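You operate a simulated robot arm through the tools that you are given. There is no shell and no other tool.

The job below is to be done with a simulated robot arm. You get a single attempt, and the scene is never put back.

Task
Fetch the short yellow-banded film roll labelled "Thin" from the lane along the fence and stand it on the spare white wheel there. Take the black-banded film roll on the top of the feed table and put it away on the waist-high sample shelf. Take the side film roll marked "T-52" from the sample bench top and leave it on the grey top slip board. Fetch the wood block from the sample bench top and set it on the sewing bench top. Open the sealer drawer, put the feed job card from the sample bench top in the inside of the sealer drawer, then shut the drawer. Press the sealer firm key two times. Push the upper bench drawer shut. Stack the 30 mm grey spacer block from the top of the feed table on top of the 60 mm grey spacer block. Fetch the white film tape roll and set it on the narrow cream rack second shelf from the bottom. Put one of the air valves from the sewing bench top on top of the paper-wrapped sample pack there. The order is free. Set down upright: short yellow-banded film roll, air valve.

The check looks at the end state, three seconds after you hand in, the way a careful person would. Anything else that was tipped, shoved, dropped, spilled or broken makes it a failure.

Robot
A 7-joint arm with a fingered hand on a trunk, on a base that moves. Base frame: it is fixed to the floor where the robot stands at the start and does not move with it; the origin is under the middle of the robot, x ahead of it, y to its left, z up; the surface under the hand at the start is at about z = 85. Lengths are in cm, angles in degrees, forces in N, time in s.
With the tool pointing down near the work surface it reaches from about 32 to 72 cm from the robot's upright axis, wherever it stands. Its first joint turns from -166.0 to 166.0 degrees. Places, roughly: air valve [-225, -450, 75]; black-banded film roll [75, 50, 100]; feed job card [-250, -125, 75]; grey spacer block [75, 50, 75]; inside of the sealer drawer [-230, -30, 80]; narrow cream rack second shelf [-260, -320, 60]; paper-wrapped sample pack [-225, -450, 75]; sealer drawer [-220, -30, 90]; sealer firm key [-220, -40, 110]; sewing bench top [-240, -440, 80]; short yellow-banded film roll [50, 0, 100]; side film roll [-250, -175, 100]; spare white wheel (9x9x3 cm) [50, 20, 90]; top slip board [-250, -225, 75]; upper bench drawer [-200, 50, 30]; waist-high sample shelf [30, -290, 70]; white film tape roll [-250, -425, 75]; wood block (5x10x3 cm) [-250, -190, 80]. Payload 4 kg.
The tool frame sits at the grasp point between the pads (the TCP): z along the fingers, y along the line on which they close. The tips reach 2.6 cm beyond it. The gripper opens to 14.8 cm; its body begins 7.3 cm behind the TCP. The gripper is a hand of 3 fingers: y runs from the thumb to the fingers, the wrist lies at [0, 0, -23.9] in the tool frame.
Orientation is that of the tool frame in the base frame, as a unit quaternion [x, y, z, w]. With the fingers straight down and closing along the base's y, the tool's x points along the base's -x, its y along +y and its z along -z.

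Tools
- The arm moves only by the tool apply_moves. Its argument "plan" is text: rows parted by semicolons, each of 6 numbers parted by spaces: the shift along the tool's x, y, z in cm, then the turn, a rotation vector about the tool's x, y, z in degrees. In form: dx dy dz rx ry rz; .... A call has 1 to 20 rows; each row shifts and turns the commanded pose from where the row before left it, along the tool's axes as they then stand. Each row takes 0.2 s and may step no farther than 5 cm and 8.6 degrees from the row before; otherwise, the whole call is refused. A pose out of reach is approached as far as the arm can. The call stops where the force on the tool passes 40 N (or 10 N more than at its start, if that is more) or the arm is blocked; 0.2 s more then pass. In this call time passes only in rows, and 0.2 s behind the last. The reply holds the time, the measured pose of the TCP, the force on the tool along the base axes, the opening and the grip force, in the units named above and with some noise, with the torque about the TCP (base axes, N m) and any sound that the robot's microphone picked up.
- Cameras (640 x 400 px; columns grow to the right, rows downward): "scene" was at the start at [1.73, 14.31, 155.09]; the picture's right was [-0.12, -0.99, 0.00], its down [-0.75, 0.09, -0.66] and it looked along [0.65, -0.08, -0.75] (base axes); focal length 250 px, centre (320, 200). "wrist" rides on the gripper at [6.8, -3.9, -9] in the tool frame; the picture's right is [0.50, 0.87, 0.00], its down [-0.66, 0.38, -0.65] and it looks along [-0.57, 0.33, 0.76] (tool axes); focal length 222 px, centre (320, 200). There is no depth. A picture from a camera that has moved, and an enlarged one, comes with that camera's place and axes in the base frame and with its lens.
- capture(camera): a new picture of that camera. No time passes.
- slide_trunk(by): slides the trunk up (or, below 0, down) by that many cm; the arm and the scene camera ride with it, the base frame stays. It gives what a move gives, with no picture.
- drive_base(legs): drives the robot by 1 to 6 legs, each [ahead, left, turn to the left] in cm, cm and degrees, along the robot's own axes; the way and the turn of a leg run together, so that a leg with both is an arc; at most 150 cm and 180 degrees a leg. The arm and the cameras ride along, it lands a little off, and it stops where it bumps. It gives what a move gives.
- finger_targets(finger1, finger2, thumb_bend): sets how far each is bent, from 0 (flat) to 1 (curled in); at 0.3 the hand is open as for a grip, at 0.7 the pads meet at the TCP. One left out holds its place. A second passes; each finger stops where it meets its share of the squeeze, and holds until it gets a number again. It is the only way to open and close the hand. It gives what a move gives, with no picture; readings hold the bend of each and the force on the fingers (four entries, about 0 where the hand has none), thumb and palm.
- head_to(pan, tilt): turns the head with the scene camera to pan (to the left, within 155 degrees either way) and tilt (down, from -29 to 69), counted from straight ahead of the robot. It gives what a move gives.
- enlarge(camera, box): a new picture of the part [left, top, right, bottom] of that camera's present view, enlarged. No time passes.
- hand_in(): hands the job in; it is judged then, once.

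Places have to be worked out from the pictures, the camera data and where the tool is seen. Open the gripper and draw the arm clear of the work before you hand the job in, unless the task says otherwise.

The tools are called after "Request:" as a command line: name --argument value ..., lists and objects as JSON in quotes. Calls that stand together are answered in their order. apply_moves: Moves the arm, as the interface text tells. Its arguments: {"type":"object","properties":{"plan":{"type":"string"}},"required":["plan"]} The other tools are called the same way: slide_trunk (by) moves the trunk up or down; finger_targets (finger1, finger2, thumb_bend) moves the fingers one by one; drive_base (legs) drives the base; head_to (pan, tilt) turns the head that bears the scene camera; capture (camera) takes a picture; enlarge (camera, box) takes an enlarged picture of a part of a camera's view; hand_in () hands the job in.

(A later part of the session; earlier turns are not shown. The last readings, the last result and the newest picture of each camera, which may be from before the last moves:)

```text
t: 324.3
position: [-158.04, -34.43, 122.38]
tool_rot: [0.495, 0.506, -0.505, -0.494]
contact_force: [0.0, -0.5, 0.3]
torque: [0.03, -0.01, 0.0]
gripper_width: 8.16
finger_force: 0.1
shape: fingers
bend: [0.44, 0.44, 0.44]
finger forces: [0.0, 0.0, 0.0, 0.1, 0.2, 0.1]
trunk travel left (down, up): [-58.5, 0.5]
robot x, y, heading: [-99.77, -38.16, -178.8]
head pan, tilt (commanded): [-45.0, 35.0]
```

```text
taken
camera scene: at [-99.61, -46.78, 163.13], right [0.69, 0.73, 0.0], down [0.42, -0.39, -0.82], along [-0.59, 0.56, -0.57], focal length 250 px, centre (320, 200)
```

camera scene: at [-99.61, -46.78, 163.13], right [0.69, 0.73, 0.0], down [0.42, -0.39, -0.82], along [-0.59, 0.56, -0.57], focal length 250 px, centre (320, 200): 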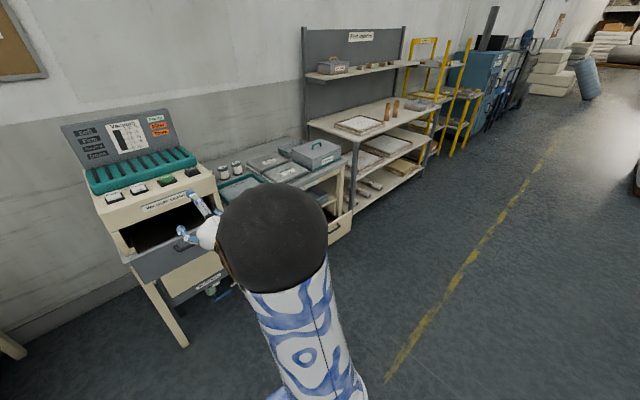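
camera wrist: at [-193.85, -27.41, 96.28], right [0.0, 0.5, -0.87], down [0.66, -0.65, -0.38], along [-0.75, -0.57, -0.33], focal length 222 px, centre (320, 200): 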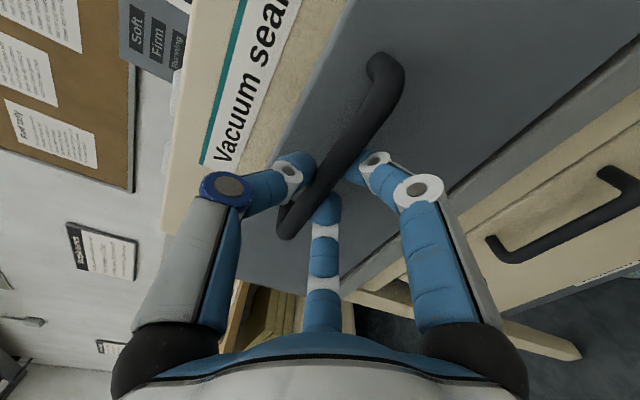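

I'll strafe right to stand in front of the open bench drawer.

Request:
drive_base --legs '[[0, -80, -1.2]]'

Request:
head_to --pan 10 --tilt 35

Request:
capture --camera "scene"

```text
t: 328.6
position: [-159.52, 47.09, 122.25]
tool_rot: [0.499, 0.502, -0.501, -0.499]
contact_force: [-1.0, -0.1, -0.3]
torque: [0.0, 0.01, -0.02]
gripper_width: 8.17
finger_force: 0.0
shape: fingers
bend: [0.44, 0.44, 0.44]
finger forces: [0.1, 0.0, 0.0, 0.0, 0.0, 0.0]
trunk travel left (down, up): [-58.5, 0.5]
robot x, y, heading: [-100.84, 42.27, -179.3]
head pan, tilt (commanded): [-45.0, 35.0]
```

```text
t: 329.8
position: [-159.41, 46.95, 122.3]
tool_rot: [0.5, 0.501, -0.5, -0.499]
contact_force: [-0.3, 0.4, 0.4]
torque: [0.01, 0.05, 0.01]
gripper_width: 8.15
finger_force: 0.0
shape: fingers
bend: [0.44, 0.44, 0.44]
finger forces: [0.0, 0.1, 0.1, 0.0, 0.1, 0.0]
trunk travel left (down, up): [-58.5, 0.5]
robot x, y, heading: [-101.23, 42.34, -179.4]
head pan, tilt (commanded): [10.0, 35.0]
```

```text
taken
camera scene: at [-103.55, 25.77, 163.13], right [-0.18, 0.98, 0.0], down [0.56, 0.1, -0.82], along [-0.81, -0.15, -0.57], focal length 250 px, centre (320, 200)
```

scene: 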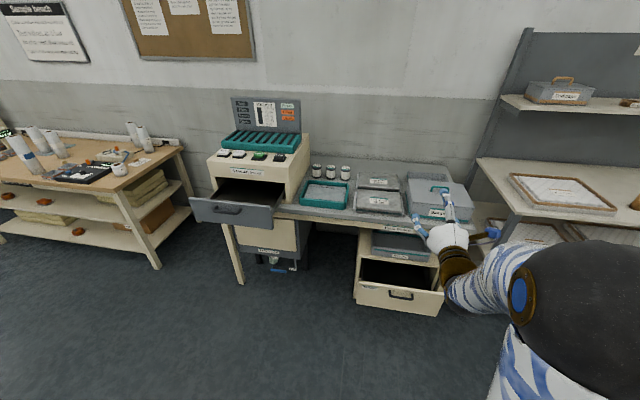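

The open drawer sits in the cabinet under the bench's right part. I'll zoom and take a second height to measure it.

Request:
enlarge --camera "scene" --box '[330, 210, 470, 330]'

Request:
slide_trunk --by -40

Request:
capture --camera "scene"

Request:
enlarge --camera "scene" --box '[330, 140, 470, 260]'

```text
3.33 times, centred on (400, 270) of scene
camera zoom: at [-103.55, 25.77, 163.13], right [-0.18, 0.98, 0.0], down [0.56, 0.1, -0.82], along [-0.81, -0.15, -0.57], focal length 835 px, centre (53, -33)
```

zoom: 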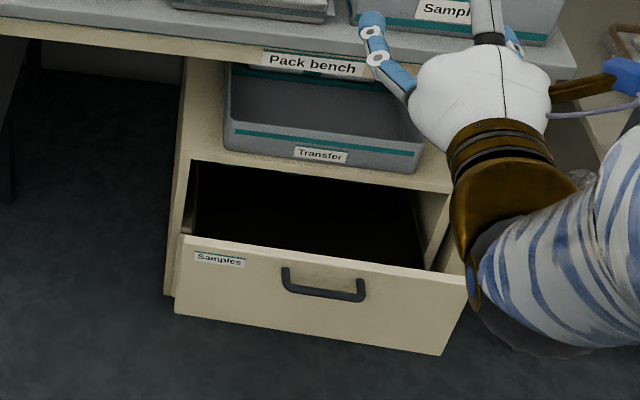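

```text
t: 333.6
position: [-159.46, 47.07, 82.32]
tool_rot: [0.499, 0.502, -0.501, -0.498]
contact_force: [0.3, 0.5, -0.3]
torque: [-0.01, -0.01, 0.0]
gripper_width: 8.16
finger_force: 0.0
shape: fingers
bend: [0.44, 0.44, 0.44]
finger forces: [0.0, 0.0, 0.1, 0.0, 0.0, 0.0]
trunk travel left (down, up): [-18.5, 40.5]
robot x, y, heading: [-100.95, 42.35, -179.6]
head pan, tilt (commanded): [10.0, 35.0]
```

```text
taken
camera scene: at [-103.55, 25.77, 123.13], right [-0.18, 0.98, 0.0], down [0.56, 0.1, -0.82], along [-0.81, -0.15, -0.57], focal length 250 px, centre (320, 200)
```

scene: 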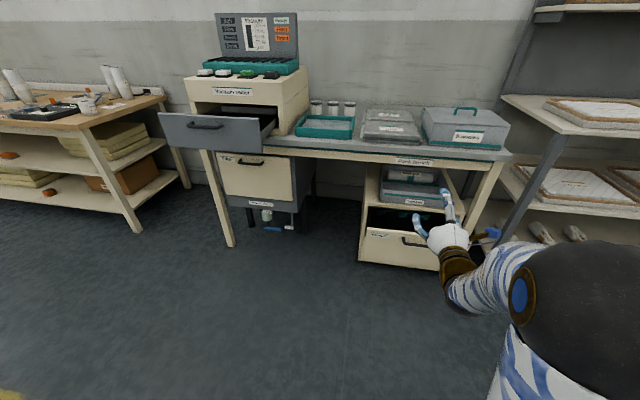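

```text
3.33 times, centred on (400, 200) of scene
camera zoom: at [-103.55, 25.77, 123.13], right [-0.18, 0.98, 0.0], down [0.56, 0.1, -0.82], along [-0.81, -0.15, -0.57], focal length 835 px, centre (53, 200)
```

zoom: 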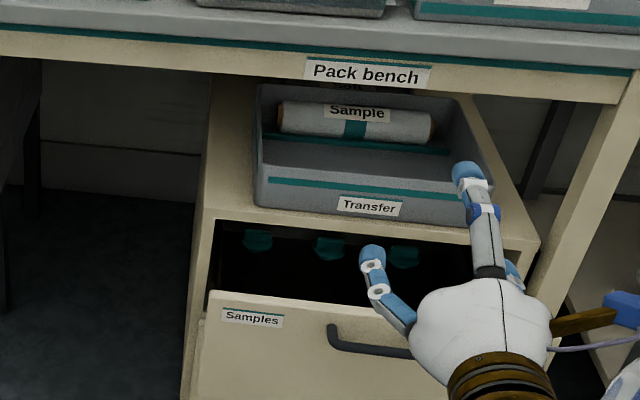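

The "Samples" drawer front is at x≈−196.6 (y 31–77, z 21–44, handle at y≈55, z≈39) and should close to x≈−213. I'll make a fist, lower the trunk and pitch the hand 30° down to push below the handle.

Request:
finger_targets --finger1 0.72 --finger2 0.72 --thumb_bend 0.72

Request:
slide_trunk --by -18

Request:
apply_moves --plan "0 0 0 -7.5 0 0; 0 0 0 -7.5 0 0; 0 0 0 -7.5 0 0; 0 0 0 -7.5 0 0; 0 3.55 2.05 0 0 0; 0 3.55 2.05 0 0 0; 0 3.55 2.05 0 0 0; 0 3.55 2.05 0 0 0; 0 3.55 2.05 0 0 0; 0 3.55 2.05 0 0 0; 0 3.55 2.05 0 0 0; 0 3.55 2.05 0 0 0"

Request:
capture --camera "scene"

```text
t: 334.6
position: [-159.52, 47.05, 82.29]
tool_rot: [0.499, 0.501, -0.5, -0.499]
contact_force: [-0.5, 1.0, -0.1]
torque: [0.01, 0.0, -0.02]
gripper_width: 0.0
finger_force: 0.1
shape: fingers
bend: [0.71, 0.71, 0.71]
finger forces: [0.0, 0.1, 0.0, 0.0, 0.0, 0.0]
trunk travel left (down, up): [-18.5, 40.5]
robot x, y, heading: [-101.37, 42.45, -179.7]
head pan, tilt (commanded): [10.0, 35.0]
```

```text
t: 336.6
position: [-159.47, 47.11, 64.25]
tool_rot: [0.5, 0.501, -0.5, -0.499]
contact_force: [-0.4, 0.6, -0.5]
torque: [0.03, -0.02, -0.02]
gripper_width: 0.02
finger_force: 0.2
shape: fingers
bend: [0.71, 0.71, 0.71]
finger forces: [0.0, 0.0, 0.1, 0.0, 0.0, 0.0]
trunk travel left (down, up): [-0.5, 58.5]
robot x, y, heading: [-101.23, 42.19, -179.2]
head pan, tilt (commanded): [10.0, 35.0]
```

```text
t: 339.2
position: [-159.38, 47.23, 31.52]
tool_rot: [0.611, 0.614, -0.354, -0.352]
contact_force: [-0.1, 0.1, -0.4]
torque: [0.01, 0.02, -0.02]
gripper_width: 0.02
finger_force: 0.1
shape: fingers
bend: [0.71, 0.71, 0.71]
finger forces: [0.1, 0.0, 0.0, 0.0, 0.0, 0.0]
trunk travel left (down, up): [-0.5, 58.5]
robot x, y, heading: [-101.06, 42.23, -179.5]
head pan, tilt (commanded): [10.0, 35.0]
```

```text
taken
camera scene: at [-103.54, 25.77, 105.14], right [-0.18, 0.98, 0.0], down [0.56, 0.1, -0.82], along [-0.81, -0.15, -0.57], focal length 250 px, centre (320, 200)
```

scene: 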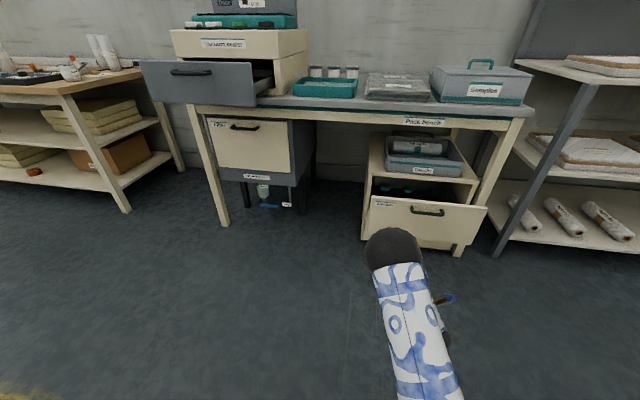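

The fist is at z≈31.5 pointing at the drawer. I'll drive to just short of the drawer front, centred on it.

Request:
drive_base --legs '[[29, -7.5, 0.4]]'

Request:
capture --camera "wrist"

Request:
head_to --pan 15 --tilt 50

Request:
capture --camera "scene"

```text
t: 341.3
position: [-188.42, 53.56, 31.51]
tool_rot: [0.608, 0.617, -0.356, -0.35]
contact_force: [0.8, 0.0, -0.2]
torque: [0.01, -0.01, -0.01]
gripper_width: 0.0
finger_force: 0.1
shape: fingers
bend: [0.71, 0.71, 0.71]
finger forces: [0.0, 0.0, 0.0, 0.1, 0.1, 0.0]
trunk travel left (down, up): [-0.5, 58.5]
robot x, y, heading: [-129.83, 49.43, -178.8]
head pan, tilt (commanded): [10.0, 35.0]
```

```text
taken
camera wrist: at [-182.55, 60.35, 39.52], right [0.43, 0.51, -0.75], down [0.76, -0.65, 0.0], along [-0.48, -0.57, -0.66], focal length 222 px, centre (320, 200)
```

wrist: 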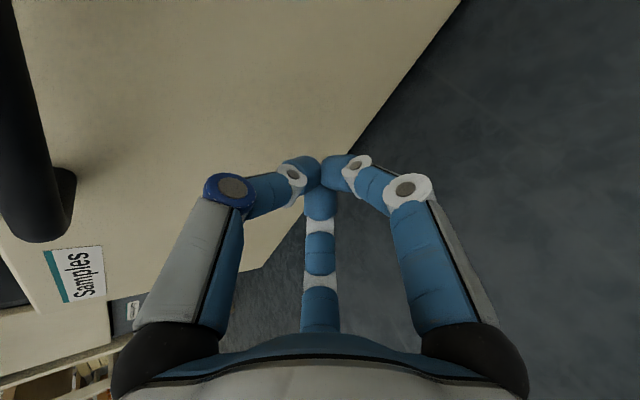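

```text
t: 342.0
position: [-188.47, 53.53, 31.43]
tool_rot: [0.609, 0.616, -0.355, -0.351]
contact_force: [-0.8, -1.1, 0.9]
torque: [0.02, 0.03, 0.03]
gripper_width: 0.0
finger_force: 0.1
shape: fingers
bend: [0.71, 0.71, 0.71]
finger forces: [0.0, 0.1, 0.0, 0.0, 0.1, 0.0]
trunk travel left (down, up): [-0.5, 58.5]
robot x, y, heading: [-129.7, 49.62, -179.2]
head pan, tilt (commanded): [15.0, 50.0]
```

```text
taken
camera scene: at [-131.1, 32.36, 102.96], right [-0.28, 0.96, 0.0], down [0.74, 0.21, -0.64], along [-0.62, -0.18, -0.77], focal length 250 px, centre (320, 200)
```

scene: 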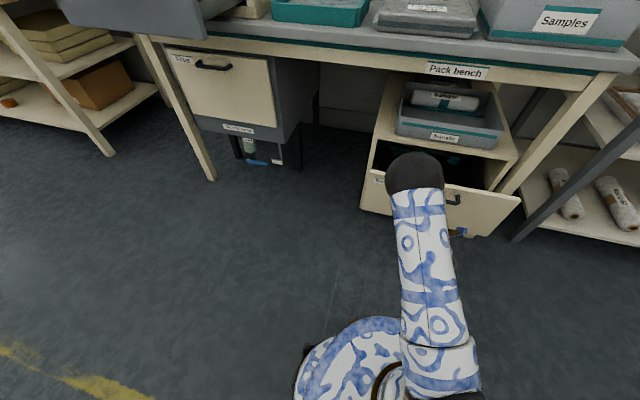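

I'll push forward with the arm in steps, watching the force.

Request:
apply_moves --plan "0 -1 1.73 0 0 0; 0 -1 1.73 0 0 0; 0 -1 1.73 0 0 0; 0 -1 1.73 0 0 0; 0 -1 1.73 0 0 0"

Request:
capture --camera "wrist"

Request:
capture --camera "scene"

```text
t: 343.2
position: [-198.44, 53.42, 31.53]
tool_rot: [0.608, 0.618, -0.355, -0.351]
contact_force: [0.0, 0.6, 0.0]
torque: [0.02, 0.03, 0.01]
gripper_width: 0.0
finger_force: 0.1
shape: fingers
bend: [0.71, 0.71, 0.71]
finger forces: [0.1, 0.0, 0.0, 0.0, 0.1, 0.0]
trunk travel left (down, up): [-0.5, 58.5]
robot x, y, heading: [-130.21, 49.21, -178.9]
head pan, tilt (commanded): [15.0, 50.0]
```

```text
taken
camera wrist: at [-192.64, 60.24, 39.5], right [0.43, 0.51, -0.75], down [0.76, -0.64, 0.0], along [-0.48, -0.57, -0.66], focal length 222 px, centre (320, 200)
```

wrist: 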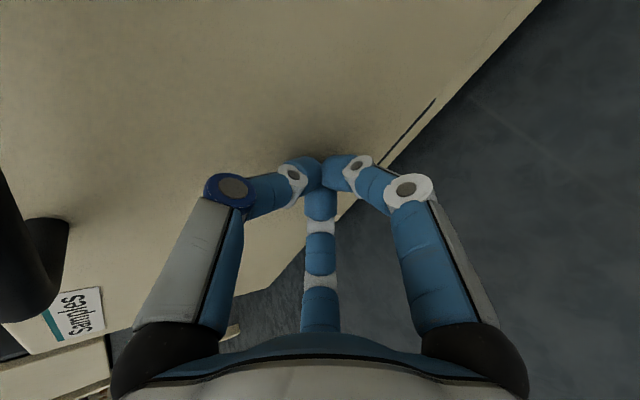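

```text
taken
camera scene: at [-131.1, 32.36, 102.95], right [-0.28, 0.96, 0.0], down [0.74, 0.21, -0.64], along [-0.62, -0.18, -0.77], focal length 250 px, centre (320, 200)
```

scene: 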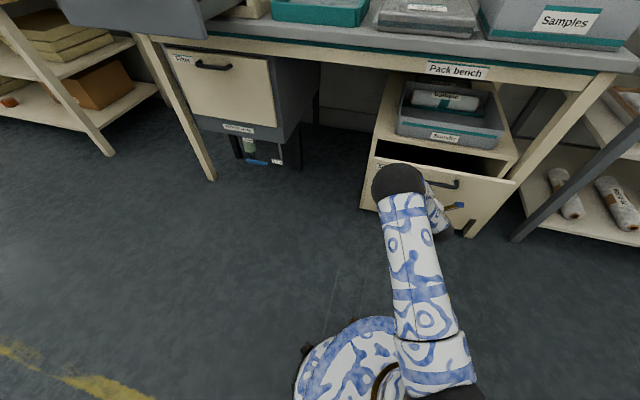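

The drawer is sliding in with almost no force. I'll continue pushing.

Request:
apply_moves --plan "0 -1 1.73 0 0 0; 0 -1 1.73 0 0 0; 0 -1 1.73 0 0 0; 0 -1 1.73 0 0 0"

Request:
capture --camera "scene"

```text
t: 344.2
position: [-206.33, 53.23, 31.64]
tool_rot: [0.609, 0.617, -0.355, -0.351]
contact_force: [0.1, 0.2, 0.1]
torque: [0.01, 0.01, 0.02]
gripper_width: 0.01
finger_force: 0.0
shape: fingers
bend: [0.71, 0.71, 0.71]
finger forces: [0.0, 0.0, 0.0, 0.1, 0.0, 0.0]
trunk travel left (down, up): [-0.5, 58.5]
robot x, y, heading: [-129.66, 49.03, -178.9]
head pan, tilt (commanded): [15.0, 50.0]
```

```text
taken
camera scene: at [-131.1, 32.36, 102.95], right [-0.28, 0.96, 0.0], down [0.74, 0.21, -0.64], along [-0.62, -0.18, -0.77], focal length 250 px, centre (320, 200)
```

scene: 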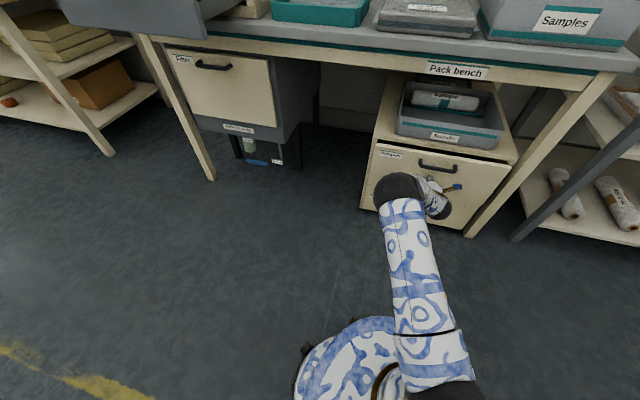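

Nearly shut. I'll push on in 1 cm steps until it meets resistance.

Request:
apply_moves --plan "0 -0.5 0.87 0 0 0; 0 -0.5 0.87 0 0 0"

Request:
enlarge --camera "scene" --box '[340, 70, 540, 250]'

```text
t: 344.8
position: [-208.36, 53.19, 31.55]
tool_rot: [0.608, 0.617, -0.356, -0.35]
contact_force: [4.2, -1.2, 1.8]
torque: [0.01, -0.02, 0.01]
gripper_width: 0.01
finger_force: 4.7
shape: fingers
bend: [0.71, 0.71, 0.72]
finger forces: [0.0, 0.1, 0.0, 0.0, 9.0, 0.0]
trunk travel left (down, up): [-0.5, 58.5]
robot x, y, heading: [-129.93, 49.79, -178.8]
head pan, tilt (commanded): [15.0, 50.0]
```

```text
2.22 times, centred on (440, 160) of scene
camera zoom: at [-131.07, 32.36, 102.96], right [-0.28, 0.96, 0.0], down [0.74, 0.21, -0.64], along [-0.62, -0.18, -0.77], focal length 556 px, centre (53, 289)
```

zoom: 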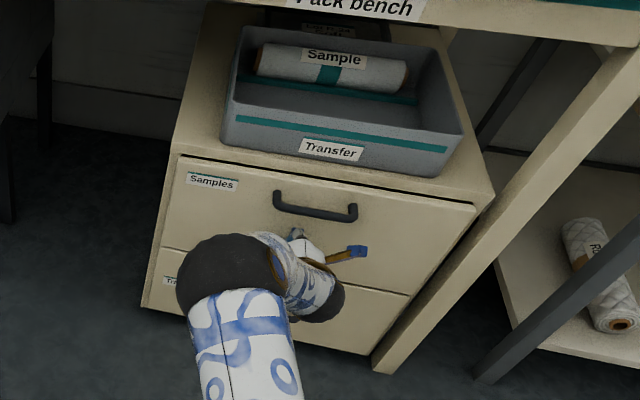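

The drawer front looks flush and there's resistance now. One more small push to be sure it's seated.

Request:
apply_moves --plan "0 -0.3 0.52 0 0 0; 0 -0.2 0.35 0 0 0"

Request:
enlarge --camera "scene" --box '[380, 130, 500, 240]'

```text
t: 345.4
position: [-208.81, 53.41, 31.35]
tool_rot: [0.61, 0.617, -0.353, -0.35]
contact_force: [22.7, -1.3, 7.1]
torque: [-0.03, -0.13, 0.02]
gripper_width: 0.01
finger_force: 20.8
shape: fingers
bend: [0.72, 0.72, 0.74]
finger forces: [10.7, 10.2, 0.0, 0.0, 20.7, 0.1]
trunk travel left (down, up): [-0.5, 58.5]
robot x, y, heading: [-130.04, 49.2, -179.0]
head pan, tilt (commanded): [15.0, 50.0]
stopped in row 2: the force on the tool passed its limit at 45 N (the readings are from after the stop); the commanded pose is now the measured one
```

```text
3.64 times, centred on (440, 185) of scene
camera zoom: at [-130.87, 32.35, 102.96], right [-0.28, 0.96, 0.0], down [0.74, 0.21, -0.64], along [-0.62, -0.18, -0.77], focal length 911 px, centre (-116, 254)
```

zoom: 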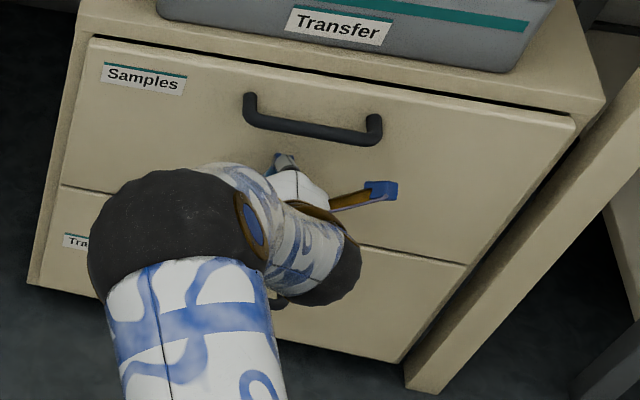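

The drawer hit its stop (45 N), so it's fully shut. I'll pull the hand back and check it stays closed.

Request:
apply_moves --plan "0 0.5 -0.87 0 0 0; 0 1 -1.73 0 0 0; 0 1.5 -2.6 0 0 0; 0 1.5 -2.6 0 0 0; 0 1.5 -2.6 0 0 0; 0 1.5 -2.6 0 0 0"

Request:
drive_base --legs '[[-25, 0, -1]]'

Request:
capture --camera "scene"

```text
t: 346.8
position: [-193.99, 53.52, 31.29]
tool_rot: [0.61, 0.617, -0.354, -0.349]
contact_force: [0.0, 0.0, 0.1]
torque: [0.0, -0.02, 0.03]
gripper_width: 0.0
finger_force: 0.0
shape: fingers
bend: [0.71, 0.71, 0.72]
finger forces: [0.0, 0.1, 0.1, 0.1, 0.0, 0.1]
trunk travel left (down, up): [-0.5, 58.5]
robot x, y, heading: [-129.78, 49.3, -178.6]
head pan, tilt (commanded): [15.0, 50.0]
```

```text
t: 348.6
position: [-169.25, 54.7, 31.42]
tool_rot: [0.614, 0.613, -0.352, -0.352]
contact_force: [0.0, 1.1, 0.9]
torque: [-0.02, -0.02, 0.02]
gripper_width: 0.01
finger_force: 0.1
shape: fingers
bend: [0.71, 0.71, 0.72]
finger forces: [0.0, 0.0, 0.1, 0.1, 0.1, 0.0]
trunk travel left (down, up): [-0.5, 58.5]
robot x, y, heading: [-105.19, 49.7, -179.8]
head pan, tilt (commanded): [15.0, 50.0]
```

```text
taken
camera scene: at [-106.67, 32.66, 102.95], right [-0.26, 0.96, 0.0], down [0.74, 0.2, -0.64], along [-0.62, -0.17, -0.77], focal length 250 px, centre (320, 200)
```

scene: 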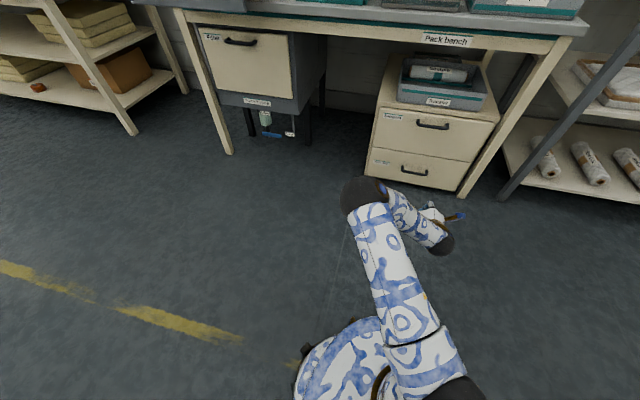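

The upper bench drawer is fully shut. Now I'll raise the trunk, swing the hand back to vertical (pivoting about the wrist) and raise it for the key press.

Request:
slide_trunk --by 58

Request:
apply_moves --plan "0 3.12 -0.2 -7.5 0 0; 0 3.12 -0.2 -7.5 0 0; 0 3.12 -0.2 -7.5 0 0; 0 3.12 -0.2 -7.5 0 0; 0 3.12 -0.2 -7.5 0 0; 0 3.12 -0.2 -7.5 0 0; 0 3.12 -0.2 -7.5 0 0; 0 3.12 -0.2 -7.5 0 0"

Request:
apply_moves --plan "0 0 -4.5 0 0 0; 0 0 -4.5 0 0 0; 0 0 -4.5 0 0 0; 0 0 -4.5 0 0 0; 0 0 -4.5 0 0 0; 0 0 -4.5 0 0 0; 0 0 -4.5 0 0 0; 0 0 -4.5 0 0 0; 0 0 -3 0 0 0"

```text
refused: 58 is not a number from -40 to 40
```

```text
t: 350.4
position: [-148.52, 54.7, 19.54]
tool_rot: [0.708, 0.707, 0.003, 0.002]
contact_force: [0.1, -0.3, -0.6]
torque: [-0.04, 0.03, -0.03]
gripper_width: 0.0
finger_force: 0.0
shape: fingers
bend: [0.71, 0.71, 0.72]
finger forces: [0.0, 0.1, 0.0, 0.0, 0.1, 0.0]
trunk travel left (down, up): [-0.5, 58.5]
robot x, y, heading: [-105.43, 49.3, -179.6]
head pan, tilt (commanded): [15.0, 50.0]
```

```text
t: 352.4
position: [-148.83, 54.75, 58.61]
tool_rot: [0.708, 0.706, 0.003, 0.002]
contact_force: [0.4, -0.1, 0.4]
torque: [0.02, 0.02, 0.03]
gripper_width: 0.01
finger_force: 0.1
shape: fingers
bend: [0.71, 0.71, 0.71]
finger forces: [0.0, 0.0, 0.0, 0.0, 0.0, 0.0]
trunk travel left (down, up): [-0.5, 58.5]
robot x, y, heading: [-105.1, 49.7, -179.7]
head pan, tilt (commanded): [15.0, 50.0]
```

The hand is vertical now. The trunk moves at most 40 cm per call, so I'll raise it in two steps and drive to face the sealer.

Request:
slide_trunk --by 40

Request:
slide_trunk --by 18

Request:
drive_base --legs '[[0, 93, 0]]'

Request:
head_to --pan 0 --tilt 35

Request:
capture --camera "scene"

```text
t: 356.2
position: [-148.85, 54.59, 98.6]
tool_rot: [0.708, 0.707, 0.002, 0.002]
contact_force: [-0.1, 0.2, -0.2]
torque: [0.0, 0.02, -0.01]
gripper_width: 0.02
finger_force: 0.0
shape: fingers
bend: [0.71, 0.71, 0.71]
finger forces: [0.0, 0.1, 0.1, 0.0, 0.0, 0.0]
trunk travel left (down, up): [-40.5, 18.5]
robot x, y, heading: [-105.36, 49.57, -179.6]
head pan, tilt (commanded): [15.0, 50.0]
```

```text
t: 358.2
position: [-148.89, 54.6, 116.62]
tool_rot: [0.708, 0.706, 0.002, 0.002]
contact_force: [0.0, -1.1, -0.1]
torque: [-0.01, 0.01, -0.01]
gripper_width: 0.0
finger_force: 0.1
shape: fingers
bend: [0.71, 0.71, 0.71]
finger forces: [0.0, 0.1, 0.0, 0.0, 0.0, 0.0]
trunk travel left (down, up): [-58.5, 0.5]
robot x, y, heading: [-105.22, 49.44, -179.6]
head pan, tilt (commanded): [15.0, 50.0]
```

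```text
t: 363.1
position: [-148.23, -39.17, 116.57]
tool_rot: [0.706, 0.708, 0.001, 0.002]
contact_force: [0.1, 0.4, 0.0]
torque: [0.04, 0.03, -0.01]
gripper_width: 0.02
finger_force: 0.2
shape: fingers
bend: [0.71, 0.71, 0.71]
finger forces: [0.1, 0.0, 0.0, 0.1, 0.1, 0.0]
trunk travel left (down, up): [-58.5, 0.5]
robot x, y, heading: [-104.77, -44.32, -179.3]
head pan, tilt (commanded): [15.0, 50.0]
```

```text
t: 363.9
position: [-148.23, -39.22, 116.61]
tool_rot: [0.707, 0.707, 0.001, 0.002]
contact_force: [-0.6, 0.1, -0.6]
torque: [-0.03, -0.04, 0.0]
gripper_width: 0.02
finger_force: 0.1
shape: fingers
bend: [0.71, 0.71, 0.71]
finger forces: [0.0, 0.0, 0.0, 0.0, 0.0, 0.1]
trunk travel left (down, up): [-58.5, 0.5]
robot x, y, heading: [-104.87, -44.22, -179.9]
head pan, tilt (commanded): [0.0, 35.0]
```

```text
taken
camera scene: at [-107.35, -59.02, 163.12], right [-0.01, 1.0, 0.0], down [0.57, 0.01, -0.82], along [-0.82, -0.01, -0.57], focal length 250 px, centre (320, 200)
```

scene: 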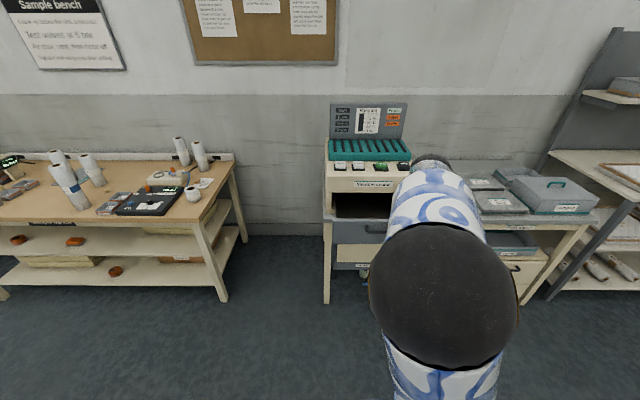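

I'll drive ahead 50 cm (staying clear of the open drawer) and view the keys with the wrist camera.

Request:
drive_base --legs '[[49, 0, -0.4]]'

Request:
capture --camera "wrist"

Request:
capture --camera "scene"

```text
t: 366.8
position: [-198.7, -38.77, 116.58]
tool_rot: [0.712, 0.703, 0.003, 0.003]
contact_force: [-0.4, 0.3, 0.2]
torque: [0.0, 0.01, 0.0]
gripper_width: 0.0
finger_force: 0.0
shape: fingers
bend: [0.71, 0.71, 0.71]
finger forces: [0.0, 0.0, 0.0, 0.1, 0.0, 0.0]
trunk travel left (down, up): [-58.5, 0.5]
robot x, y, heading: [-154.89, -43.85, 179.6]
head pan, tilt (commanded): [0.0, 35.0]
```

```text
taken
camera wrist: at [-202.36, -31.95, 125.69], right [0.87, 0.49, 0.01], down [0.37, -0.66, 0.66], along [0.33, -0.57, -0.75], focal length 222 px, centre (320, 200)
```

wrist: 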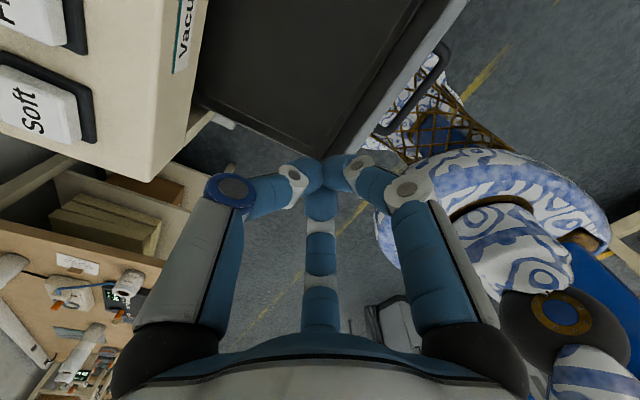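

```text
taken
camera scene: at [-157.99, -59.08, 163.12], right [0.01, 1.0, 0.0], down [0.57, 0.0, -0.82], along [-0.82, 0.0, -0.57], focal length 250 px, centre (320, 200)
```

scene: 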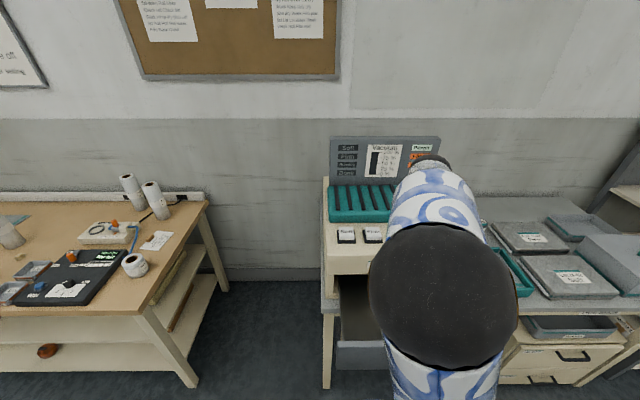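

The wrist camera faces the robot; I'll turn the hand back 90° so the camera looks toward the keys.

Request:
apply_moves --plan "0 0 0 0 0 7.5; 0 0 0 0 0 7.5; 0 0 0 0 0 7.5; 0 0 0 0 0 7.5; 0 0 0 0 0 7.5; 0 0 0 0 0 7.5; 0 0 0 0 0 7.5; 0 0 0 0 0 7.5; 0 0 0 0 0 7.5; 0 0 0 0 0 7.5; 0 0 0 0 0 7.5; 0 0 0 0 0 7.5"

Request:
capture --camera "wrist"

Request:
enlarge --camera "scene" --box '[310, 120, 450, 260]'

```text
t: 369.4
position: [-198.57, -38.67, 116.6]
tool_rot: [1.0, -0.006, 0.003, 0.001]
contact_force: [-0.4, 0.3, 0.1]
torque: [0.03, 0.03, 0.01]
gripper_width: 0.0
finger_force: 0.1
shape: fingers
bend: [0.71, 0.71, 0.71]
finger forces: [0.0, 0.0, 0.0, 0.0, 0.0, 0.0]
trunk travel left (down, up): [-58.5, 0.5]
robot x, y, heading: [-154.92, -44.13, 179.9]
head pan, tilt (commanded): [0.0, 35.0]
```

```text
taken
camera wrist: at [-191.71, -34.93, 125.8], right [0.49, -0.87, 0.0], down [-0.66, -0.37, 0.65], along [-0.57, -0.32, -0.76], focal length 222 px, centre (320, 200)
```

wrist: 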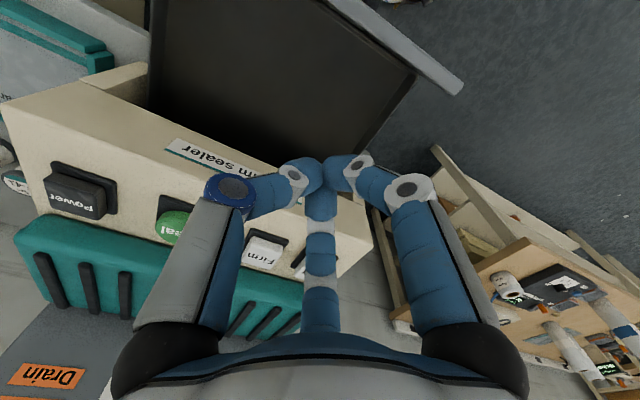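

```text
2.86 times, centred on (380, 190) of scene
camera zoom: at [-157.96, -59.09, 163.13], right [0.01, 1.0, 0.0], down [0.57, 0.0, -0.82], along [-0.82, 0.0, -0.57], focal length 716 px, centre (149, 229)
```

zoom: 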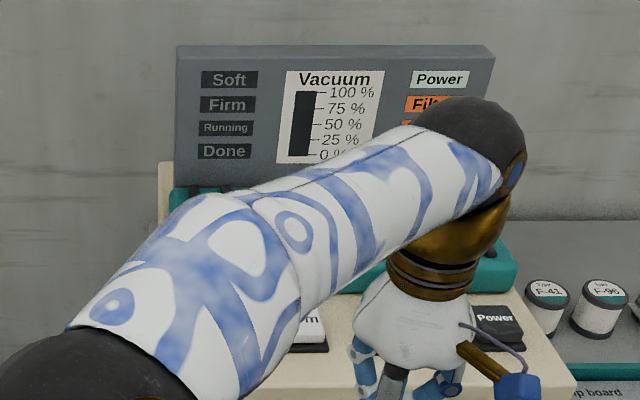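

Firm key located at about (−219.9, −40.9, top z≈105.6). I'll move the fist above it.

Request:
apply_moves --plan "-4.26 0.47 0.6 0 0 0; -4.26 0.47 0.6 0 0 0; -4.26 0.47 0.6 0 0 0; -4.26 0.47 0.6 0 0 0; -4.26 0.47 0.6 0 0 0"

Request:
capture --camera "wrist"

Request:
head_to --pan -12 --tilt 40

Request:
capture --camera "scene"

```text
t: 370.6
position: [-219.83, -40.65, 113.34]
tool_rot: [1.0, -0.006, 0.003, 0.0]
contact_force: [0.1, -0.8, -0.7]
torque: [-0.01, 0.0, 0.02]
gripper_width: 0.0
finger_force: 0.1
shape: fingers
bend: [0.71, 0.71, 0.71]
finger forces: [0.1, 0.0, 0.0, 0.1, 0.0, 0.1]
trunk travel left (down, up): [-58.5, 0.5]
robot x, y, heading: [-154.97, -44.39, 179.9]
head pan, tilt (commanded): [0.0, 35.0]
```

```text
taken
camera wrist: at [-213.06, -36.89, 122.51], right [0.49, -0.87, 0.0], down [-0.66, -0.37, 0.65], along [-0.57, -0.32, -0.76], focal length 222 px, centre (320, 200)
```

wrist: 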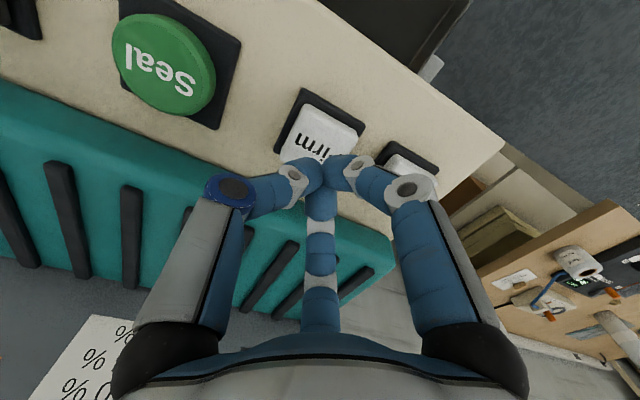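

```text
t: 371.4
position: [-219.85, -40.72, 113.3]
tool_rot: [1.0, -0.005, 0.003, 0.0]
contact_force: [0.4, -0.7, 0.4]
torque: [0.04, -0.02, 0.01]
gripper_width: 0.0
finger_force: 0.0
shape: fingers
bend: [0.71, 0.71, 0.71]
finger forces: [0.0, 0.1, 0.1, 0.1, 0.0, 0.0]
trunk travel left (down, up): [-58.5, 0.5]
robot x, y, heading: [-154.94, -43.96, 179.5]
head pan, tilt (commanded): [-12.0, 40.0]
```

```text
taken
camera scene: at [-157.46, -57.32, 162.37], right [0.21, 0.98, 0.0], down [0.63, -0.14, -0.77], along [-0.75, 0.16, -0.64], focal length 250 px, centre (320, 200)
```

scene: 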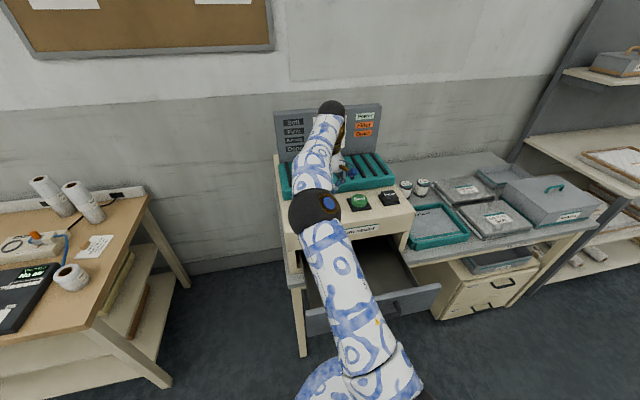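

The tool axis projects right onto the Firm key's centre. I'll lower to just above it, then press gently in small steps.

Request:
apply_moves --plan "0 0 2.5 0 0 0; 0 0 1.8 0 0 0"

Request:
apply_moves --plan "0 0 0.3 0 0 0; 0 0 0.3 0 0 0"

Request:
apply_moves --plan "0 0 0.3 0 0 0"

```text
t: 371.9
position: [-219.79, -40.6, 109.11]
tool_rot: [1.0, -0.005, 0.003, 0.0]
contact_force: [-0.2, 1.3, -0.2]
torque: [0.0, 0.02, -0.02]
gripper_width: 0.02
finger_force: 0.1
shape: fingers
bend: [0.71, 0.71, 0.71]
finger forces: [0.0, 0.1, 0.1, 0.0, 0.1, 0.0]
trunk travel left (down, up): [-58.5, 0.5]
robot x, y, heading: [-154.86, -44.0, 180.0]
head pan, tilt (commanded): [-12.0, 40.0]
```

```text
t: 372.6
position: [-219.88, -40.68, 108.54]
tool_rot: [1.0, -0.006, 0.003, 0.0]
contact_force: [0.5, 0.0, 2.5]
torque: [0.0, 0.03, -0.04]
gripper_width: 0.02
finger_force: 0.0
shape: fingers
bend: [0.71, 0.71, 0.71]
finger forces: [0.0, 0.1, 0.1, 0.0, 0.0, 0.0]
trunk travel left (down, up): [-58.5, 0.5]
robot x, y, heading: [-155.29, -44.36, 179.5]
head pan, tilt (commanded): [-12.0, 40.0]
```

```text
t: 372.9
position: [-219.82, -40.76, 108.34]
tool_rot: [1.0, -0.006, 0.003, 0.0]
contact_force: [0.2, 0.3, 4.7]
torque: [-0.05, 0.01, 0.0]
gripper_width: 0.02
finger_force: 0.0
shape: fingers
bend: [0.71, 0.71, 0.71]
finger forces: [0.1, 0.0, 0.0, 0.0, 0.0, 0.1]
trunk travel left (down, up): [-58.5, 0.5]
robot x, y, heading: [-154.91, -44.49, 179.6]
head pan, tilt (commanded): [-12.0, 40.0]
heard: click
```

Heard a click — first press registered. I'll raise fully off the key, check the indicators, then press once more.

Request:
apply_moves --plan "0 0 -1 0 0 0; 0 0 -1.5 0 0 0"

Request:
enlarge --camera "scene" --box '[260, 90, 420, 240]'

```text
t: 373.6
position: [-219.74, -40.8, 110.78]
tool_rot: [1.0, -0.006, 0.002, 0.0]
contact_force: [0.3, 0.4, 0.1]
torque: [-0.02, 0.01, 0.01]
gripper_width: 0.0
finger_force: 0.1
shape: fingers
bend: [0.71, 0.71, 0.71]
finger forces: [0.0, 0.1, 0.0, 0.0, 0.0, 0.0]
trunk travel left (down, up): [-58.5, 0.5]
robot x, y, heading: [-155.12, -43.8, 179.8]
head pan, tilt (commanded): [-12.0, 40.0]
```

```text
2.67 times, centred on (340, 165) of scene
camera zoom: at [-157.45, -57.31, 162.37], right [0.21, 0.98, 0.0], down [0.63, -0.14, -0.77], along [-0.75, 0.16, -0.64], focal length 668 px, centre (267, 293)
```

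zoom: 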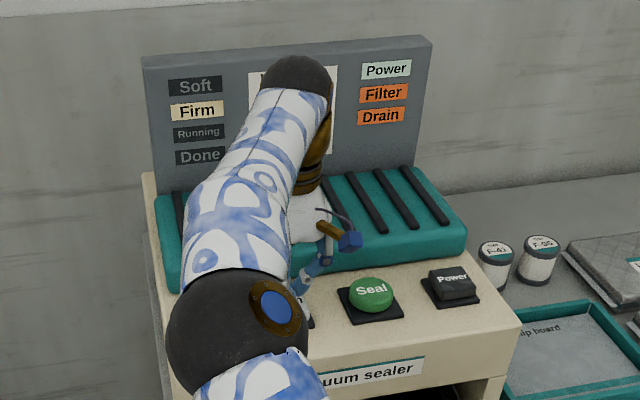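

The Firm indicator lit up after the first press. Now the second press.

Request:
apply_moves --plan "0 0 1.5 0 0 0; 0 0 0.5 0 0 0"

Request:
apply_moves --plan "0 0 0.25 0 0 0"

Request:
apply_moves --plan "0 0 0.25 0 0 0"

```text
t: 374.1
position: [-219.76, -40.79, 108.73]
tool_rot: [1.0, -0.007, 0.003, 0.0]
contact_force: [0.4, 0.5, 1.4]
torque: [0.0, -0.02, -0.01]
gripper_width: 0.01
finger_force: 0.1
shape: fingers
bend: [0.71, 0.71, 0.71]
finger forces: [0.0, 0.1, 0.0, 0.0, 0.0, 0.0]
trunk travel left (down, up): [-58.5, 0.5]
robot x, y, heading: [-155.22, -43.67, 179.7]
head pan, tilt (commanded): [-12.0, 40.0]
```

```text
t: 374.6
position: [-219.89, -40.9, 108.54]
tool_rot: [1.0, -0.006, 0.003, 0.0]
contact_force: [0.6, 0.0, 2.0]
torque: [-0.02, -0.02, 0.03]
gripper_width: 0.01
finger_force: 0.1
shape: fingers
bend: [0.71, 0.71, 0.71]
finger forces: [0.0, 0.1, 0.0, 0.0, 0.1, 0.0]
trunk travel left (down, up): [-58.5, 0.5]
robot x, y, heading: [-155.17, -44.19, 179.6]
head pan, tilt (commanded): [-12.0, 40.0]
```

```text
t: 374.9
position: [-219.87, -40.89, 108.28]
tool_rot: [1.0, -0.006, 0.002, 0.0]
contact_force: [0.4, 1.3, 3.8]
torque: [0.0, -0.01, -0.02]
gripper_width: 0.03
finger_force: 0.0
shape: fingers
bend: [0.71, 0.71, 0.71]
finger forces: [0.1, 0.1, 0.0, 0.1, 0.0, 0.0]
trunk travel left (down, up): [-58.5, 0.5]
robot x, y, heading: [-154.95, -43.95, 179.8]
head pan, tilt (commanded): [-12.0, 40.0]
heard: click
```

Second click heard. I'll raise straight off the key and check the indicators.

Request:
apply_moves --plan "0 0 -1 0 0 0; 0 0 -3 0 0 0; 0 0 -3 0 0 0"

Request:
enlarge --camera "scene" --box '[260, 90, 420, 240]'

Request:
capture --camera "wrist"

```text
t: 375.8
position: [-219.87, -40.82, 115.07]
tool_rot: [1.0, -0.006, 0.004, 0.001]
contact_force: [0.2, -0.4, -0.4]
torque: [0.0, 0.01, 0.02]
gripper_width: 0.0
finger_force: 0.0
shape: fingers
bend: [0.71, 0.71, 0.71]
finger forces: [0.0, 0.0, 0.1, 0.0, 0.0, 0.0]
trunk travel left (down, up): [-58.5, 0.5]
robot x, y, heading: [-155.24, -44.25, 179.5]
head pan, tilt (commanded): [-12.0, 40.0]
```

```text
2.67 times, centred on (340, 165) of scene
camera zoom: at [-157.45, -57.3, 162.37], right [0.21, 0.98, 0.0], down [0.63, -0.14, -0.77], along [-0.75, 0.16, -0.64], focal length 668 px, centre (267, 293)
```

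zoom: 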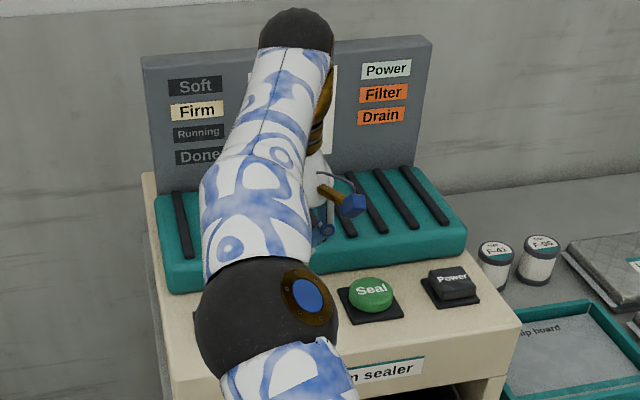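

```text
taken
camera wrist: at [-213.03, -37.06, 124.3], right [0.49, -0.87, 0.0], down [-0.66, -0.37, 0.65], along [-0.56, -0.32, -0.76], focal length 222 px, centre (320, 200)
```

wrist: 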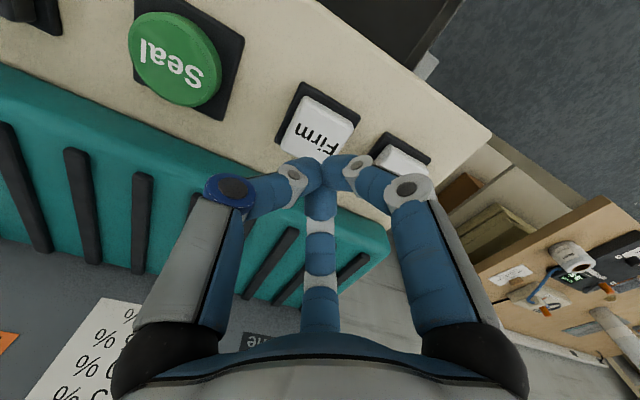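

Both presses registered. Now I'll retract and go back to the sample bench for the card.

Request:
apply_moves --plan "4.4 0 0 0 0 0; 4.4 0 0 0 0 0; 4.4 0 0 0 0 0; 4.4 0 0 0 0 0; 4.4 0 0 0 0 0"

Request:
drive_base --legs '[[-22, 0, 0], [0, 95, 0.3]]'

Request:
finger_targets --finger1 0.58 --finger2 0.58 --thumb_bend 0.58

Request:
head_to --pan 0 --tilt 40

Request:
capture --camera "scene"

```text
t: 376.9
position: [-197.59, -41.27, 115.53]
tool_rot: [1.0, -0.006, 0.003, 0.0]
contact_force: [0.2, 0.0, -0.1]
torque: [0.02, 0.01, 0.0]
gripper_width: 0.0
finger_force: 0.1
shape: fingers
bend: [0.71, 0.71, 0.71]
finger forces: [0.0, 0.1, 0.1, 0.0, 0.0, 0.1]
trunk travel left (down, up): [-58.5, 0.5]
robot x, y, heading: [-154.68, -43.99, 180.0]
head pan, tilt (commanded): [-12.0, 40.0]
```

```text
t: 383.3
position: [-175.46, -139.05, 115.51]
tool_rot: [1.0, 0.0, 0.003, 0.0]
contact_force: [0.4, 0.6, 0.3]
torque: [0.02, -0.02, 0.02]
gripper_width: 0.0
finger_force: 0.1
shape: fingers
bend: [0.71, 0.71, 0.71]
finger forces: [0.0, 0.1, 0.0, 0.1, 0.0, 0.1]
trunk travel left (down, up): [-58.5, 0.5]
robot x, y, heading: [-132.8, -141.37, -179.6]
head pan, tilt (commanded): [-12.0, 40.0]
```

```text
t: 384.3
position: [-175.48, -139.04, 115.5]
tool_rot: [1.0, 0.0, 0.003, 0.0]
contact_force: [-0.1, -0.1, 0.2]
torque: [0.01, 0.02, 0.02]
gripper_width: 3.88
finger_force: 0.1
shape: fingers
bend: [0.57, 0.57, 0.57]
finger forces: [0.0, 0.0, 0.1, 0.1, 0.1, 0.0]
trunk travel left (down, up): [-58.5, 0.5]
robot x, y, heading: [-132.68, -141.51, -179.5]
head pan, tilt (commanded): [-12.0, 40.0]
```

```text
t: 385.0
position: [-175.5, -139.07, 115.49]
tool_rot: [1.0, 0.0, 0.003, 0.0]
contact_force: [0.4, 1.1, 0.4]
torque: [0.01, 0.02, 0.05]
gripper_width: 3.89
finger_force: 0.1
shape: fingers
bend: [0.57, 0.57, 0.57]
finger forces: [0.0, 0.0, 0.1, 0.0, 0.1, 0.0]
trunk travel left (down, up): [-58.5, 0.5]
robot x, y, heading: [-132.82, -141.45, -179.6]
head pan, tilt (commanded): [0.0, 40.0]
```

```text
taken
camera scene: at [-135.19, -156.3, 162.37], right [-0.01, 1.0, 0.0], down [0.64, 0.0, -0.77], along [-0.77, -0.01, -0.64], focal length 250 px, centre (320, 200)
```

scene: 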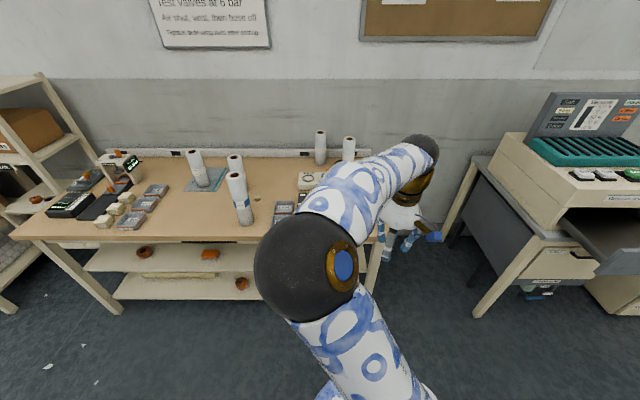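

The hose sits too close on the tab's left for my fingers, so I'll first try to slide the card ~3.5 cm to the right (away from the hose) by pressing a closed fingertip cluster lightly on its surface. I'll close the fist and drive up.

Request:
finger_targets --finger1 0.72 --finger2 0.72 --thumb_bend 0.72

Request:
drive_base --legs '[[45.5, 0, -0.4]]'

Request:
apply_moves --plan "-4 0 1 0 0 0; -4 0 1 0 0 0; -4 0 1 0 0 0"

Request:
capture --camera "wrist"

Request:
capture --camera "scene"

```text
t: 386.0
position: [-175.43, -139.01, 115.42]
tool_rot: [1.0, 0.0, 0.003, 0.0]
contact_force: [0.8, 0.2, 0.5]
torque: [0.0, -0.02, 0.02]
gripper_width: 0.02
finger_force: 0.0
shape: fingers
bend: [0.71, 0.71, 0.71]
finger forces: [0.0, 0.0, 0.1, 0.0, 0.1, 0.0]
trunk travel left (down, up): [-58.5, 0.5]
robot x, y, heading: [-132.52, -141.0, -179.8]
head pan, tilt (commanded): [0.0, 40.0]
```

```text
t: 388.8
position: [-220.74, -138.74, 115.48]
tool_rot: [1.0, -0.004, 0.003, 0.0]
contact_force: [-0.3, 0.5, -0.4]
torque: [-0.02, -0.04, -0.03]
gripper_width: 0.0
finger_force: 0.2
shape: fingers
bend: [0.71, 0.71, 0.71]
finger forces: [0.0, 0.0, 0.1, 0.0, 0.1, 0.0]
trunk travel left (down, up): [-58.5, 0.5]
robot x, y, heading: [-177.93, -141.43, 179.9]
head pan, tilt (commanded): [0.0, 40.0]
```

```text
t: 389.6
position: [-232.73, -138.49, 112.25]
tool_rot: [1.0, -0.006, 0.003, 0.0]
contact_force: [-0.4, 0.1, -0.2]
torque: [0.02, 0.01, 0.01]
gripper_width: 0.03
finger_force: 0.0
shape: fingers
bend: [0.71, 0.71, 0.71]
finger forces: [0.0, 0.1, 0.1, 0.0, 0.0, 0.1]
trunk travel left (down, up): [-58.5, 0.5]
robot x, y, heading: [-177.87, -141.49, 179.8]
head pan, tilt (commanded): [0.0, 40.0]
```

```text
taken
camera wrist: at [-226.0, -134.68, 121.49], right [0.49, -0.87, 0.0], down [-0.66, -0.37, 0.65], along [-0.56, -0.32, -0.76], focal length 222 px, centre (320, 200)
```

wrist: 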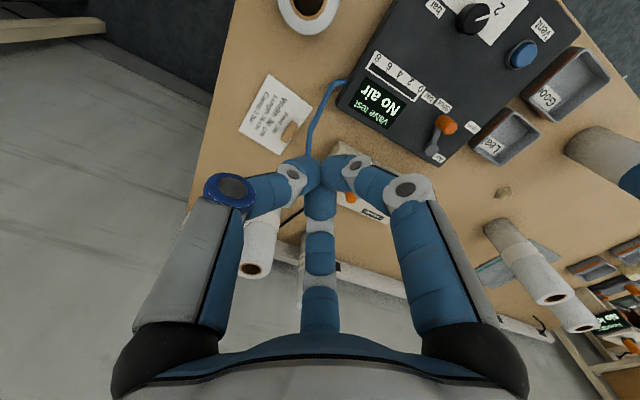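

```text
taken
camera scene: at [-180.65, -156.36, 162.37], right [0.0, 1.0, 0.0], down [0.64, 0.0, -0.77], along [-0.77, 0.0, -0.64], focal length 250 px, centre (320, 200)
```

scene: 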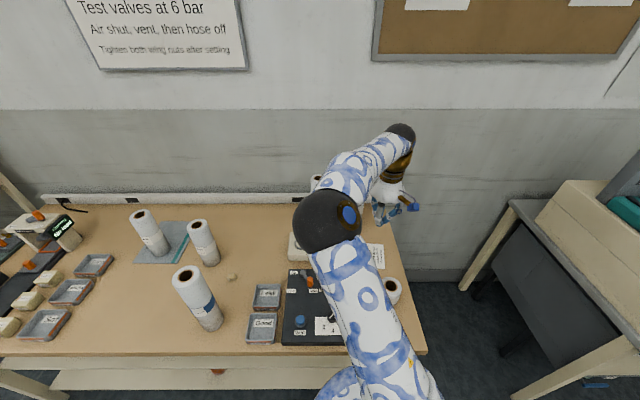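

I'll zoom on the card from here to aim the press point.

Request:
enlarge --camera "wrist" --box '[220, 60, 380, 180]'

```text
3.33 times, centred on (300, 120) of wrist
camera zoom: at [-226.0, -134.68, 121.49], right [0.49, -0.87, 0.0], down [-0.66, -0.37, 0.65], along [-0.56, -0.32, -0.76], focal length 740 px, centre (387, 467)
```

zoom: 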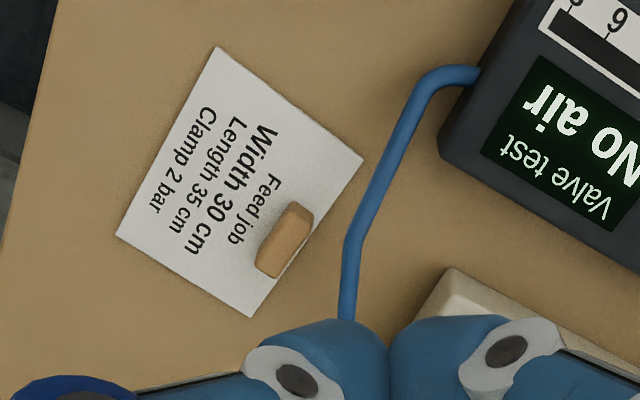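

Card centre is (−243.2, −135), tab at (−243.4, −138.2). I'll bring the fist above the card's right part (−243.2, −133.5), a few cm up.

Request:
apply_moves --plan "-1.73 -0.81 4 0 0 0; -1.73 -0.81 4 0 0 0; -1.73 -0.81 4 0 0 0; -1.73 -0.81 4 0 0 0; -1.73 -0.81 4 0 0 0; -1.73 -0.81 4 0 0 0"

Request:
capture --camera "wrist"

```text
t: 391.0
position: [-243.16, -133.62, 88.2]
tool_rot: [1.0, -0.005, 0.003, 0.0]
contact_force: [0.7, -0.4, -0.4]
torque: [-0.04, 0.02, 0.01]
gripper_width: 0.0
finger_force: 0.0
shape: fingers
bend: [0.71, 0.71, 0.71]
finger forces: [0.1, 0.0, 0.0, 0.1, 0.0, 0.0]
trunk travel left (down, up): [-58.5, 0.5]
robot x, y, heading: [-177.77, -141.61, 179.4]
head pan, tilt (commanded): [0.0, 40.0]
```

```text
taken
camera wrist: at [-236.34, -129.77, 97.4], right [0.49, -0.87, 0.0], down [-0.66, -0.37, 0.65], along [-0.56, -0.32, -0.76], focal length 222 px, centre (320, 200)
```

wrist: 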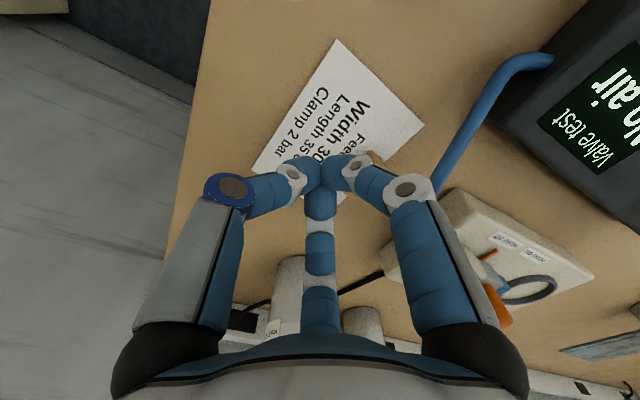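

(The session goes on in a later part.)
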